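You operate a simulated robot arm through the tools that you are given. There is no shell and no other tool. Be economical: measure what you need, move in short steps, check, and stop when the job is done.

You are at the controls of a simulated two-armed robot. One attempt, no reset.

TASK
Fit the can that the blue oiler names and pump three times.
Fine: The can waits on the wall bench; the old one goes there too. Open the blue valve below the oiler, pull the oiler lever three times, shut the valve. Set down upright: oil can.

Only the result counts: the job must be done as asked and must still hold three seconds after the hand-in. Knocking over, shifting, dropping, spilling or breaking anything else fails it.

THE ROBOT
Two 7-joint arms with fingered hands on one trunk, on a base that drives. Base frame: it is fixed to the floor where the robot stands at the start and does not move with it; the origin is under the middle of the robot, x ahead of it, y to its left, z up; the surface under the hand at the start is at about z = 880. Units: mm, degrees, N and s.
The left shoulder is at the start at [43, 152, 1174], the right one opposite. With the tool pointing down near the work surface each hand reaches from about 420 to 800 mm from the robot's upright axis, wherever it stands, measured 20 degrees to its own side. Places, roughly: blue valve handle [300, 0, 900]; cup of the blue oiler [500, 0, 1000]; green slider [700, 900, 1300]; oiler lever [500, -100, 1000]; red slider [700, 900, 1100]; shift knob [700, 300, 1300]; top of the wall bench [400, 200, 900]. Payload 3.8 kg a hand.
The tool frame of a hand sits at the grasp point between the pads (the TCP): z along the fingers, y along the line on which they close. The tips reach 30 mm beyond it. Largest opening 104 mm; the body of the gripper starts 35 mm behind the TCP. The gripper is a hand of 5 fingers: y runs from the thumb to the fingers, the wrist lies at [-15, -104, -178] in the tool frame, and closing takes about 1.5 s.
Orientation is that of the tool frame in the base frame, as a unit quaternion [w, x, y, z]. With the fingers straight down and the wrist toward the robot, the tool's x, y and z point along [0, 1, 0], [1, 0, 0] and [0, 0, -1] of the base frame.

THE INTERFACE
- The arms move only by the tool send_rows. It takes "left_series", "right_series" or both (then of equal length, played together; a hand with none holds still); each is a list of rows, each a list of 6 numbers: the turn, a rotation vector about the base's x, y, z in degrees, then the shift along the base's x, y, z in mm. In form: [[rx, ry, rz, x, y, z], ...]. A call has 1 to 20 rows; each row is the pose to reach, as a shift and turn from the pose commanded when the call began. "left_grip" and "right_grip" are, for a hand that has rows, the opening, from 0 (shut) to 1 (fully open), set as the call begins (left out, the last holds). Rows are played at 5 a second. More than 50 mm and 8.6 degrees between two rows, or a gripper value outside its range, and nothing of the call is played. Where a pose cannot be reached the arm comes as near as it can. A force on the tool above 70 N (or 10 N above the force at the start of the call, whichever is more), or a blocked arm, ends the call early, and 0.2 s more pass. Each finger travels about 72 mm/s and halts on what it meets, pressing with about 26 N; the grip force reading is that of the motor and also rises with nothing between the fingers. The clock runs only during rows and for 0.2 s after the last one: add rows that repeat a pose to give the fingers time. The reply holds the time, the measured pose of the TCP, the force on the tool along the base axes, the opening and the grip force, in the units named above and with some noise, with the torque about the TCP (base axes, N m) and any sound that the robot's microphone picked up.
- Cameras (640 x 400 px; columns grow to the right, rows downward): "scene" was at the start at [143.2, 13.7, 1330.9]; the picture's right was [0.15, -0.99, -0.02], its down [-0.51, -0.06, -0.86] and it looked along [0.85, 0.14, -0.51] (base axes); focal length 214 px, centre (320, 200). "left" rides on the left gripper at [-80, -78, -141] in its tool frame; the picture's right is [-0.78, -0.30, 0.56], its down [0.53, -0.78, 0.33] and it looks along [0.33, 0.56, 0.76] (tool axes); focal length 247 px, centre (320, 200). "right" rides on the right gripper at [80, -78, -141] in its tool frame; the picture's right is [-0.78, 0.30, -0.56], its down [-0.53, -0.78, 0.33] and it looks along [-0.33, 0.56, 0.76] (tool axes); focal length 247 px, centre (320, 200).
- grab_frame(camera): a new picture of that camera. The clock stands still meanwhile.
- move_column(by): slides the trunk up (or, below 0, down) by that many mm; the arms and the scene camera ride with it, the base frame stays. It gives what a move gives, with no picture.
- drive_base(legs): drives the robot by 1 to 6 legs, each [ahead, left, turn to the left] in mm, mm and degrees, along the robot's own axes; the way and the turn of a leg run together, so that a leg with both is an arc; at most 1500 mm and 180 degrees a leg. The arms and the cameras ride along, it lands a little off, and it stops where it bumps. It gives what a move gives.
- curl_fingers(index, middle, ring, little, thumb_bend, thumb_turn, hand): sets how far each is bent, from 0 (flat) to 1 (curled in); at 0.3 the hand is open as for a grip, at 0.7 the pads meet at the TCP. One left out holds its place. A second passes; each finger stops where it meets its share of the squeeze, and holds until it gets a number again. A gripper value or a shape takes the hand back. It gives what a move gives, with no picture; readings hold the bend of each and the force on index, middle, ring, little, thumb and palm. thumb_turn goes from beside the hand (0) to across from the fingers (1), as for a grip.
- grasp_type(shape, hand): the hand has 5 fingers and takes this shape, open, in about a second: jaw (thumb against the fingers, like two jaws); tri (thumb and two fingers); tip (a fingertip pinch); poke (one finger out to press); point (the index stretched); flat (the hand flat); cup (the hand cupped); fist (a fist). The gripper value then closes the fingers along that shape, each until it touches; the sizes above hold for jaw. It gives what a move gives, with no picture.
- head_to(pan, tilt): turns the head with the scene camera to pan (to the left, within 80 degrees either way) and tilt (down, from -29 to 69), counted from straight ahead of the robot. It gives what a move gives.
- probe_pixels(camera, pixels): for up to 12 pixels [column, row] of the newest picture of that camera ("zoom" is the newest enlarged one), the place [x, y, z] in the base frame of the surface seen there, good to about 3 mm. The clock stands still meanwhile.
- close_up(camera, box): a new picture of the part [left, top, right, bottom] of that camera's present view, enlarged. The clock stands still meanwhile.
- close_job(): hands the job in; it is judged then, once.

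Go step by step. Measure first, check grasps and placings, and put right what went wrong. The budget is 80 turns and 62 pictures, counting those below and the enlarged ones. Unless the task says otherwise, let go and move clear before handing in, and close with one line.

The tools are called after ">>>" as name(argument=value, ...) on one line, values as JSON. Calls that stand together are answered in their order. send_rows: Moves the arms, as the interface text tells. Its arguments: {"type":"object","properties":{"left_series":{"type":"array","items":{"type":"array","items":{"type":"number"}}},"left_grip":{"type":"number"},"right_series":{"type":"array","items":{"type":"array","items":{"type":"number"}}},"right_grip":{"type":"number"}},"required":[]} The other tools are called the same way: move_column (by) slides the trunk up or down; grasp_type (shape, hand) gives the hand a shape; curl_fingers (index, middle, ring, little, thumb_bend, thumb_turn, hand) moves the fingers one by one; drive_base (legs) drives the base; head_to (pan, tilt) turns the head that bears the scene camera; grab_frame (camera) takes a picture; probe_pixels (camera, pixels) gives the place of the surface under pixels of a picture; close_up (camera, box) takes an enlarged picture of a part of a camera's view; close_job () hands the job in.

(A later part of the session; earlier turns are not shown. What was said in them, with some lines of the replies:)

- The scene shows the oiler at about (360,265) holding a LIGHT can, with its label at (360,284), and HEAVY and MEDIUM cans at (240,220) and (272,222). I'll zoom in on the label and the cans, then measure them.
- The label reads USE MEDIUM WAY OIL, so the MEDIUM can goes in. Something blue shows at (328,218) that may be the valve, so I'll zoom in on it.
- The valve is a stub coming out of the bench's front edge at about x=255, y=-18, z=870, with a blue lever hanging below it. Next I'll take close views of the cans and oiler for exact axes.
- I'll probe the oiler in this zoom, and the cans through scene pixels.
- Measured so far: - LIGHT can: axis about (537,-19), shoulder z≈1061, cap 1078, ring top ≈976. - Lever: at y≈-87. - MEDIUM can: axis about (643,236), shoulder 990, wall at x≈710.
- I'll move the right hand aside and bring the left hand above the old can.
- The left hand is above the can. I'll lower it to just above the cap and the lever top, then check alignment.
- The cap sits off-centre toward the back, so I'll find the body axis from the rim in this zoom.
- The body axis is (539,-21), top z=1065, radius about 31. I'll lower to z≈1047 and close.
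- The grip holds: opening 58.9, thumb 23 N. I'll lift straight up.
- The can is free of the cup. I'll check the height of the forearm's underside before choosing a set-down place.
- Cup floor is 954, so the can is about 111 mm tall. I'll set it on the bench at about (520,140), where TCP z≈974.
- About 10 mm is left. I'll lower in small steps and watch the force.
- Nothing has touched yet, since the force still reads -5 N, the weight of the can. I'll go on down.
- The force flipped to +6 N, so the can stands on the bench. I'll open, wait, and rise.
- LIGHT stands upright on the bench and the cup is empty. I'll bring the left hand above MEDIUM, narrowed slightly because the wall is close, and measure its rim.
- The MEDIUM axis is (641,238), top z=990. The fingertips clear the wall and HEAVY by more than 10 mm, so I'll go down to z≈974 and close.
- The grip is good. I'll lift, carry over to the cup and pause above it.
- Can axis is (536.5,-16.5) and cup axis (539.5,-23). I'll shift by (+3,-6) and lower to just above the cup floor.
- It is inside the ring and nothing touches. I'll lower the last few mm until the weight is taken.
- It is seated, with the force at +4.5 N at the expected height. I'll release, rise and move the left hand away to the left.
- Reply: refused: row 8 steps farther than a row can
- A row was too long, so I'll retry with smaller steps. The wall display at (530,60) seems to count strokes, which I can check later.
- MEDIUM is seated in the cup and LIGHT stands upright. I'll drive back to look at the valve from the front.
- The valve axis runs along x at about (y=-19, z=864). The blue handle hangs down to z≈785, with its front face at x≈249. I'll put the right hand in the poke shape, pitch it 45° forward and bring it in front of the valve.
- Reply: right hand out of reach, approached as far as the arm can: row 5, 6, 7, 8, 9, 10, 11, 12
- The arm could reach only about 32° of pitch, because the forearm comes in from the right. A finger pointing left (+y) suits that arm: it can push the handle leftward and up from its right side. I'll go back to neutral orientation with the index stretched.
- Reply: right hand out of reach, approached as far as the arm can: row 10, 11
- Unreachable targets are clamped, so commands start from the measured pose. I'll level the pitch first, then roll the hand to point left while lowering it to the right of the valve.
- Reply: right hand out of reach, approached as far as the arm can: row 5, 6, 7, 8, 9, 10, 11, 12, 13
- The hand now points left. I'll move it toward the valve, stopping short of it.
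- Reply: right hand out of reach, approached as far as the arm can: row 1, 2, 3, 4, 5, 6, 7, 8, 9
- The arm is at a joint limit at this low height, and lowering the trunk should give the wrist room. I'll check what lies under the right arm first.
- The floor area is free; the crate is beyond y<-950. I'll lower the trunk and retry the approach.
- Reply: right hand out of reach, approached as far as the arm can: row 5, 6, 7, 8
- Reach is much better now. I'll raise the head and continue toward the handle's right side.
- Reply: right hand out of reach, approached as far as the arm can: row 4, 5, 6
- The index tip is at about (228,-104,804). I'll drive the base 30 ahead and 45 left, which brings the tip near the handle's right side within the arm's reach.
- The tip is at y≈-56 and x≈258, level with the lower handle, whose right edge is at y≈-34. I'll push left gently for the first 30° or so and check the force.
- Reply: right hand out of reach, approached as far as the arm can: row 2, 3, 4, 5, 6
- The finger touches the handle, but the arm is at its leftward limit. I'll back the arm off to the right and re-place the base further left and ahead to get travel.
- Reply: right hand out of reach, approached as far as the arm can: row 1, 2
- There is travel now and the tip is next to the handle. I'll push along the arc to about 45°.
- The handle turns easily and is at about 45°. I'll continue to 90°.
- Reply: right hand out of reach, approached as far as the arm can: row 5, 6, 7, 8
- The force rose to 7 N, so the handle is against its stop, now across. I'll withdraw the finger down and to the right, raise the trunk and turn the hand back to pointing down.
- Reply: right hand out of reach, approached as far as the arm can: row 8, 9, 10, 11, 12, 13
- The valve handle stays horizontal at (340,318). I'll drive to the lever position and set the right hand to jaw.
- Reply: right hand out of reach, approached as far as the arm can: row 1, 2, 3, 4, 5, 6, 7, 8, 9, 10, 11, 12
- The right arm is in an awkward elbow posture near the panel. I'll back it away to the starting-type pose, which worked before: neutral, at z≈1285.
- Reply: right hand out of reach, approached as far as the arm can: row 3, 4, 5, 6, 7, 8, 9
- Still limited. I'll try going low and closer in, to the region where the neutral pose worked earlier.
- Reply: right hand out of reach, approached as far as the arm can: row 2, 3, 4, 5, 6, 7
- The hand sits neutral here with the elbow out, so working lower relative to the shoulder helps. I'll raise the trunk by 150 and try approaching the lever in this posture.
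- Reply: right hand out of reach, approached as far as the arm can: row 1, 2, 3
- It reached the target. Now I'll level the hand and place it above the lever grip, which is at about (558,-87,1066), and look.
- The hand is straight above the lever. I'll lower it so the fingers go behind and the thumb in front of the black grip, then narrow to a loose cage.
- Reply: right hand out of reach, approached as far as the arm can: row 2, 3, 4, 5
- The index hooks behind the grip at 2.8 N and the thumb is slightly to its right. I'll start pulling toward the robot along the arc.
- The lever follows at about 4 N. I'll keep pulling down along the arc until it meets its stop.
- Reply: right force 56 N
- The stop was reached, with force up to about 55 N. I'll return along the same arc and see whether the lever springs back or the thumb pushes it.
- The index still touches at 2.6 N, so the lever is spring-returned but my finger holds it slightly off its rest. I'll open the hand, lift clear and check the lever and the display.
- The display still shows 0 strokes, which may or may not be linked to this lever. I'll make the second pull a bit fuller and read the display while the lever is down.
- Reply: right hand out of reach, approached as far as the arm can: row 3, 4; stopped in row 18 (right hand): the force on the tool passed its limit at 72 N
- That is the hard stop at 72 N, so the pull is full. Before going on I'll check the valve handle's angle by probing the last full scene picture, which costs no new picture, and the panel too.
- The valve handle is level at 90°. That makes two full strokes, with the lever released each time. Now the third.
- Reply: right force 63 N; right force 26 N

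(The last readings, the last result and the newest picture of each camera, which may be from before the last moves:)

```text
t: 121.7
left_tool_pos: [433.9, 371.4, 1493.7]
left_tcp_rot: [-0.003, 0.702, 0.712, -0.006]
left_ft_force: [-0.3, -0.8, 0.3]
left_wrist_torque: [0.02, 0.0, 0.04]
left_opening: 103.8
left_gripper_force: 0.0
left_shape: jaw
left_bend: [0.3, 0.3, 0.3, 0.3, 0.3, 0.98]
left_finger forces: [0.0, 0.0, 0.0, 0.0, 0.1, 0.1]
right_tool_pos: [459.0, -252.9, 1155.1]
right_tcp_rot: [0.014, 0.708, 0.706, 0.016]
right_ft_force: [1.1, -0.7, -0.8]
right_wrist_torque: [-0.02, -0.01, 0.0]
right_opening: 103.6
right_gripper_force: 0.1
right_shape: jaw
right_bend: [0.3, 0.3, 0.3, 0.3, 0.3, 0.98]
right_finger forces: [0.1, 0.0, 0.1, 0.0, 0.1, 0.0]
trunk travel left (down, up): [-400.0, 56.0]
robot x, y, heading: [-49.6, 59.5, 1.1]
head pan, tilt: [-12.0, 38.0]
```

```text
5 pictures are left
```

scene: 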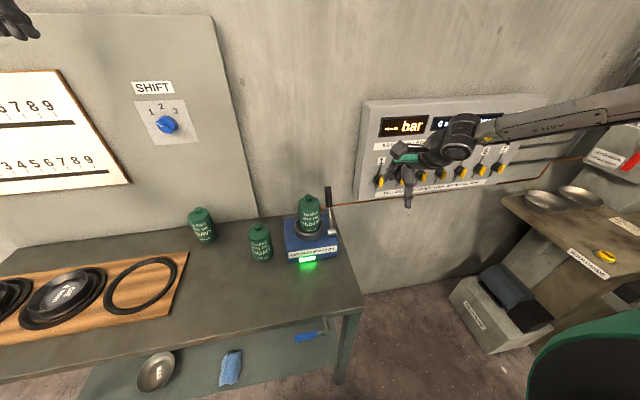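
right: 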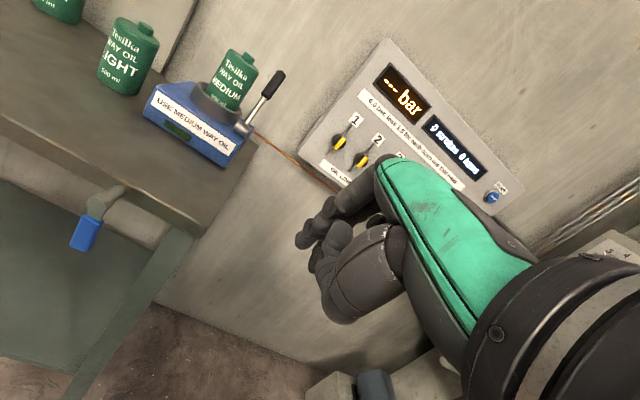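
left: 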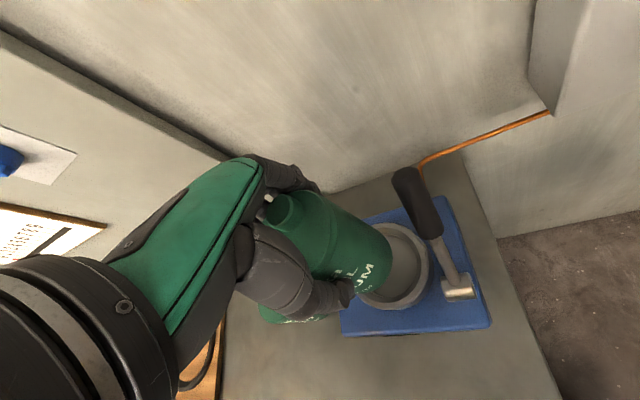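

The green lamp on the oiler at (307,260) is now lit, so the three strokes took. To shut the valve I'll use the left hand's index pointing down to press the handle back to hanging. I'll back off, restore the trunk height and shape the hand.

>>> drive_base(legs=[[-290, 0, 0], [0, -60, -1]])

>>> move_column(by=-150)

>>> grasp_type(hand="left", shape="point")

```text
t: 124.2
left_tool_pos: [156.7, 313.6, 1491.2]
left_tcp_rot: [0.0, 0.705, 0.709, -0.01]
left_ft_force: [0.7, 0.3, -0.5]
left_wrist_torque: [-0.08, 0.01, -0.02]
left_opening: 103.9
left_gripper_force: 0.1
left_shape: jaw
left_bend: [0.3, 0.3, 0.3, 0.3, 0.3, 0.98]
left_finger forces: [0.1, 0.0, 0.0, 0.0, 0.0, 0.0]
right_tool_pos: [175.3, -313.7, 1158.3]
right_tcp_rot: [0.017, 0.712, 0.702, 0.011]
right_ft_force: [1.1, 0.2, -0.4]
right_wrist_torque: [-0.05, 0.0, -0.04]
right_opening: 103.6
right_gripper_force: 0.1
right_shape: jaw
right_bend: [0.3, 0.3, 0.3, 0.3, 0.3, 0.98]
right_finger forces: [0.0, 0.1, 0.0, 0.0, 0.0, 0.1]
trunk travel left (down, up): [-400.0, 56.0]
robot x, y, heading: [-330.9, -7.6, 0.5]
head pan, tilt: [-12.0, 38.0]
```

```text
t: 125.9
left_tool_pos: [155.0, 301.1, 1344.4]
left_tcp_rot: [-0.002, 0.705, 0.709, -0.005]
left_ft_force: [-0.7, -0.3, 0.2]
left_wrist_torque: [-0.02, 0.03, 0.0]
left_opening: 103.4
left_gripper_force: 0.2
left_shape: jaw
left_bend: [0.3, 0.3, 0.3, 0.3, 0.3, 0.98]
left_finger forces: [0.0, 0.1, 0.0, 0.0, 0.0, 0.0]
right_tool_pos: [174.4, -323.9, 1005.7]
right_tcp_rot: [0.014, 0.711, 0.702, 0.016]
right_ft_force: [0.5, 0.5, 0.5]
right_wrist_torque: [-0.01, 0.03, 0.03]
right_opening: 104.1
right_gripper_force: 0.0
right_shape: jaw
right_bend: [0.3, 0.3, 0.3, 0.3, 0.3, 0.98]
right_finger forces: [0.1, 0.0, 0.0, 0.0, 0.0, 0.0]
trunk travel left (down, up): [-250.0, 206.0]
robot x, y, heading: [-325.3, -7.1, 0.2]
head pan, tilt: [-12.0, 38.0]
```

```text
t: 126.8
left_tool_pos: [155.5, 300.3, 1344.2]
left_tcp_rot: [-0.003, 0.704, 0.71, -0.006]
left_ft_force: [0.5, 0.3, -0.1]
left_wrist_torque: [0.0, 0.0, 0.01]
left_opening: 96.2
left_gripper_force: 0.1
left_shape: point
left_bend: [0.2, 1.0, 1.0, 1.0, 0.98, 0.88]
left_finger forces: [0.0, 0.0, 0.0, 0.0, 0.1, 0.0]
right_tool_pos: [175.2, -323.6, 1005.3]
right_tcp_rot: [0.013, 0.711, 0.703, 0.016]
right_ft_force: [-0.4, 1.1, -0.1]
right_wrist_torque: [-0.01, 0.01, 0.01]
right_opening: 103.6
right_gripper_force: 0.1
right_shape: jaw
right_bend: [0.3, 0.3, 0.3, 0.3, 0.3, 0.98]
right_finger forces: [0.0, 0.0, 0.0, 0.1, 0.0, 0.0]
trunk travel left (down, up): [-250.0, 206.0]
robot x, y, heading: [-328.3, -8.6, 0.4]
head pan, tilt: [-12.0, 38.0]
```

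>>> send_rows(left_series=[[0, 0, 0, 3, -20, -33], [0, 0, 0, 6, -40, -66], [0, 0, 0, 9, -60, -100], [0, 0, 0, 12, -80, -133], [0, 0, 0, 15, -100, -166], [0, 0, 0, 18, -120, -200], [0, 0, 0, 22, -140, -233], [0, 0, 0, 26, -160, -266], [0, 0, 0, 30, -180, -300], [0, 0, 0, 33, -200, -333], [0, 0, 0, 36, -220, -366], [0, 0, 0, 38, -238, -400], [0, 0, 0, 38, -238, -400]])

>>> head_to(pan=0, tilt=42)

>>> close_up(camera="scene", box=[240, 100, 400, 250])

```text
t: 129.6
left_tool_pos: [192.5, 62.8, 947.0]
left_tcp_rot: [-0.003, 0.705, 0.709, -0.005]
left_ft_force: [-0.5, -0.2, -0.4]
left_wrist_torque: [0.0, 0.01, -0.01]
left_opening: 96.1
left_gripper_force: 0.1
left_shape: point
left_bend: [0.2, 1.0, 1.0, 1.0, 0.98, 0.88]
left_finger forces: [0.0, 0.0, 0.1, 0.1, 0.0, 0.0]
right_tool_pos: [174.5, -323.5, 1004.7]
right_tcp_rot: [0.014, 0.712, 0.702, 0.015]
right_ft_force: [-0.4, 0.2, -0.4]
right_wrist_torque: [-0.02, -0.01, -0.01]
right_opening: 103.7
right_gripper_force: 0.1
right_shape: jaw
right_bend: [0.3, 0.3, 0.3, 0.3, 0.3, 0.98]
right_finger forces: [0.1, 0.0, 0.1, 0.0, 0.1, 0.0]
trunk travel left (down, up): [-250.0, 206.0]
robot x, y, heading: [-332.0, -9.7, 0.3]
head pan, tilt: [-12.0, 38.0]
```

```text
t: 130.4
left_tool_pos: [193.5, 63.3, 946.1]
left_tcp_rot: [-0.003, 0.704, 0.71, -0.005]
left_ft_force: [0.5, 0.2, -0.4]
left_wrist_torque: [-0.01, -0.02, 0.0]
left_opening: 96.1
left_gripper_force: 0.1
left_shape: point
left_bend: [0.2, 1.0, 1.0, 1.0, 0.98, 0.88]
left_finger forces: [0.0, 0.0, 0.0, 0.0, 0.0, 0.0]
right_tool_pos: [175.1, -323.4, 1006.1]
right_tcp_rot: [0.014, 0.711, 0.703, 0.017]
right_ft_force: [-0.2, 0.2, -0.5]
right_wrist_torque: [-0.03, 0.01, -0.01]
right_opening: 103.9
right_gripper_force: 0.1
right_shape: jaw
right_bend: [0.3, 0.3, 0.3, 0.3, 0.3, 0.98]
right_finger forces: [0.0, 0.1, 0.0, 0.0, 0.0, 0.2]
trunk travel left (down, up): [-250.0, 206.0]
robot x, y, heading: [-328.3, -5.9, 0.3]
head pan, tilt: [0.0, 42.0]
```

```text
2.67 times, centred on (320, 175) of scene
```

zoom: 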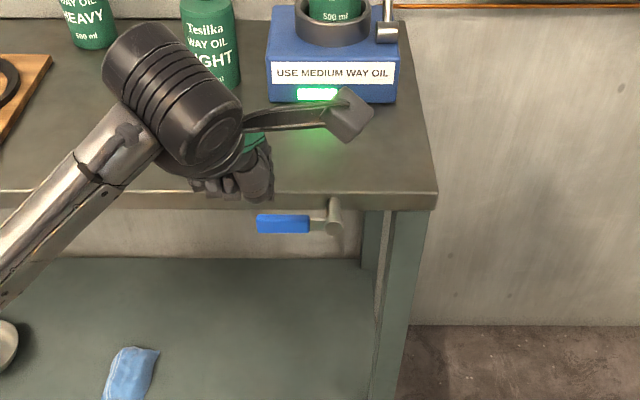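

>>> probe_pixels(camera="zoom", pixels=[[262, 196], [270, 175], [255, 197], [240, 196], [225, 190], [210, 185], [265, 160], [285, 223], [262, 223], [305, 222], [245, 180]])

```text
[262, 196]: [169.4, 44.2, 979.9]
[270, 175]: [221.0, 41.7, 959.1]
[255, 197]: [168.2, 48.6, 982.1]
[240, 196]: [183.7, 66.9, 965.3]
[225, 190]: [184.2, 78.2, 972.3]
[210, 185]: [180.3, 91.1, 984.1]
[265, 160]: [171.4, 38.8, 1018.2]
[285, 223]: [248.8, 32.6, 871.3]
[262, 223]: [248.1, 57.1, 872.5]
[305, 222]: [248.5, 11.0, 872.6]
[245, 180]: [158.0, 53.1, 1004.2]
```

The finger is above the handle. I'll press down along the arc to about 45° first.

>>> send_rows(left_series=[[0, 0, 0, 0, -7, -20], [0, 0, 0, 0, -7, -38], [0, 0, 0, 0, -6, -48], [0, 0, 0, 0, -5, -58], [0, 0, 0, 0, -4, -68], [0, 0, 0, 0, -4, -77], [0, 0, 0, 0, -6, -85], [0, 0, 0, 0, -9, -93], [0, 0, 0, 0, -9, -93]])

>>> close_up(camera="scene", box=[240, 100, 400, 250])

```text
t: 132.4
left_tool_pos: [193.3, 56.2, 850.1]
left_tcp_rot: [-0.002, 0.704, 0.71, -0.005]
left_ft_force: [0.1, 0.1, 1.2]
left_wrist_torque: [0.01, -0.04, 0.03]
left_opening: 0.0
left_gripper_force: 0.0
left_shape: point
left_bend: [0.19, 1.0, 1.0, 1.0, 0.98, 0.88]
left_finger forces: [0.8, 0.0, 0.0, 0.0, 0.0, 0.1]
right_tool_pos: [174.5, -323.9, 1005.6]
right_tcp_rot: [0.014, 0.711, 0.702, 0.016]
right_ft_force: [-1.6, 0.9, 0.1]
right_wrist_torque: [-0.02, 0.01, 0.0]
right_opening: 103.6
right_gripper_force: 0.0
right_shape: jaw
right_bend: [0.3, 0.3, 0.3, 0.3, 0.3, 0.98]
right_finger forces: [0.1, 0.1, 0.0, 0.0, 0.1, 0.1]
trunk travel left (down, up): [-250.0, 206.0]
robot x, y, heading: [-330.5, -4.0, 0.2]
head pan, tilt: [0.0, 42.0]
```

```text
2.67 times, centred on (320, 175) of scene
```

zoom: 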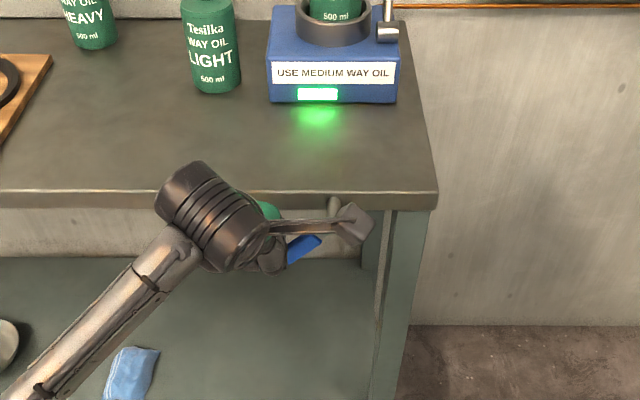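

The handle is turning at about 1 N. I'll continue round to hanging, with a small over-push to feel the stop.

>>> send_rows(left_series=[[0, 0, 0, 0, -5, -5], [0, 0, 0, 0, -10, -10], [0, 0, 0, 0, -16, -16], [0, 0, 0, 0, -22, -21], [0, 0, 0, 0, -29, -25], [0, 0, 0, 0, -36, -29], [0, 0, 0, 0, -40, -30], [0, 0, 0, 0, -43, -31], [0, 0, 0, 0, -43, -31]])

```text
t: 134.4
left_tool_pos: [192.5, 11.3, 819.0]
left_tcp_rot: [-0.004, 0.705, 0.709, -0.005]
left_ft_force: [0.2, 1.4, 0.4]
left_wrist_torque: [-0.04, -0.02, 0.09]
left_opening: 95.9
left_gripper_force: 0.0
left_shape: point
left_bend: [0.19, 1.0, 1.0, 1.0, 0.98, 0.88]
left_finger forces: [1.4, 0.1, 0.1, 0.0, 0.0, 0.0]
right_tool_pos: [174.4, -322.7, 1006.4]
right_tcp_rot: [0.014, 0.711, 0.703, 0.016]
right_ft_force: [-0.7, -0.1, 0.8]
right_wrist_torque: [0.0, 0.05, 0.03]
right_opening: 103.6
right_gripper_force: 0.0
right_shape: jaw
right_bend: [0.3, 0.3, 0.3, 0.3, 0.3, 0.98]
right_finger forces: [0.1, 0.0, 0.0, 0.1, 0.1, 0.1]
trunk travel left (down, up): [-250.0, 206.0]
robot x, y, heading: [-331.7, -10.2, -0.3]
head pan, tilt: [0.0, 42.0]
```

No stop felt yet at 1.4 N. I'll press a few millimetres further.

>>> send_rows(left_series=[[0, 0, 0, 0, -2, 0], [0, 0, 0, 0, -4, 0], [0, 0, 0, 0, -6, 0], [0, 0, 0, 0, -6, 0]])

```text
t: 135.4
left_tool_pos: [193.7, 7.6, 820.5]
left_tcp_rot: [-0.004, 0.704, 0.71, -0.006]
left_ft_force: [-1.4, 10.9, 3.2]
left_wrist_torque: [-0.17, -0.14, 0.52]
left_opening: 95.9
left_gripper_force: 0.1
left_shape: point
left_bend: [0.2, 1.0, 1.0, 1.0, 0.98, 0.88]
left_finger forces: [10.3, 0.0, 0.0, 0.0, 0.1, 0.0]
right_tool_pos: [175.0, -323.3, 1005.9]
right_tcp_rot: [0.014, 0.711, 0.703, 0.016]
right_ft_force: [0.2, 0.4, 0.7]
right_wrist_torque: [0.0, -0.02, 0.02]
right_opening: 103.7
right_gripper_force: 0.0
right_shape: jaw
right_bend: [0.3, 0.3, 0.3, 0.3, 0.3, 0.98]
right_finger forces: [0.0, 0.0, 0.1, 0.0, 0.1, 0.1]
trunk travel left (down, up): [-250.0, 206.0]
robot x, y, heading: [-331.0, -5.7, 0.4]
head pan, tilt: [0.0, 42.0]
```

Force is now 11 N, so something is stopping it. I'll withdraw left, back and up, then check the handle.

>>> send_rows(left_series=[[0, 0, 0, 0, 10, 0], [0, 0, 0, -5, 35, 0], [0, 0, 0, -25, 65, 0], [0, 0, 0, -50, 95, 5], [0, 0, 0, -70, 125, 30], [0, 0, 0, -70, 160, 60], [0, 0, 0, -70, 195, 90], [0, 0, 0, -70, 230, 120], [0, 0, 0, -60, 255, 155], [0, 0, 0, -55, 275, 190], [0, 0, 0, -55, 275, 230], [0, 0, 0, -55, 275, 230]])

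>>> close_up(camera="scene", box=[200, 20, 420, 240])

```text
t: 138.0
left_tool_pos: [139.4, 280.7, 1050.1]
left_tcp_rot: [-0.003, 0.705, 0.709, -0.005]
left_ft_force: [-0.4, 0.2, -1.0]
left_wrist_torque: [-0.03, -0.02, -0.02]
left_opening: 0.2
left_gripper_force: 0.0
left_shape: point
left_bend: [0.2, 1.0, 1.0, 1.0, 0.98, 0.88]
left_finger forces: [0.0, 0.0, 0.0, 0.1, 0.0, 0.1]
right_tool_pos: [175.0, -325.1, 1006.1]
right_tcp_rot: [0.014, 0.711, 0.703, 0.016]
right_ft_force: [-0.3, 0.2, 0.2]
right_wrist_torque: [0.01, -0.01, -0.03]
right_opening: 103.8
right_gripper_force: 0.1
right_shape: jaw
right_bend: [0.3, 0.3, 0.3, 0.3, 0.3, 0.98]
right_finger forces: [0.0, 0.0, 0.1, 0.0, 0.0, 0.0]
trunk travel left (down, up): [-250.0, 206.0]
robot x, y, heading: [-332.3, -4.4, 0.2]
head pan, tilt: [0.0, 42.0]
```

```text
1.82 times, centred on (310, 130) of scene
```

zoom: 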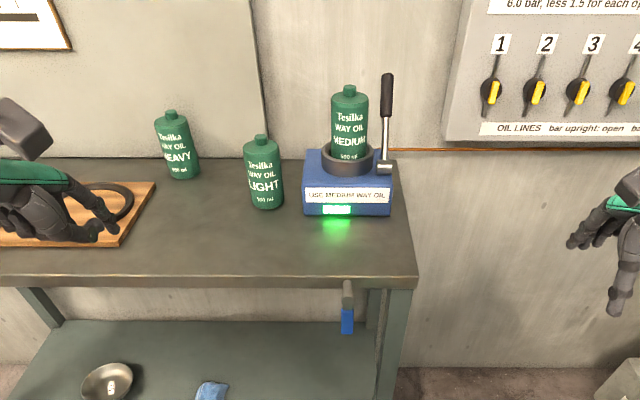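

>>> probe_pixels(camera="zoom", pixels=[[348, 288], [348, 300], [347, 314], [347, 322], [347, 330], [343, 314], [352, 314], [343, 330], [351, 330]])

```text
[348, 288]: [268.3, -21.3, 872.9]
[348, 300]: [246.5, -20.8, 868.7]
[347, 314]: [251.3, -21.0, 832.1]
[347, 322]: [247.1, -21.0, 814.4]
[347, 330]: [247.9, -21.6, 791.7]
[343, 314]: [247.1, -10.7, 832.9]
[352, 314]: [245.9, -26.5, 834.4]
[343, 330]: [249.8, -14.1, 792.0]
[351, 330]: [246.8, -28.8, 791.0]
```

The handle hangs straight down again, at y≈-21 all along its length. MEDIUM is in the cup, LIGHT and HEAVY stand upright, the lamp is green and both hands are clear, so I'm handing in.

>>> close_job()

```text
The job is handed in.
```

I fitted the MEDIUM can the oiler label names, stood the old LIGHT can upright on the bench, opened the blue valve, pulled the lever three times to its stop and shut the valve. The oiler's lamp turned green after the third pull, but the wall panel still read "0 strokes" when I last saw it, during the second pull; I took that counter as unrelated to this lever.
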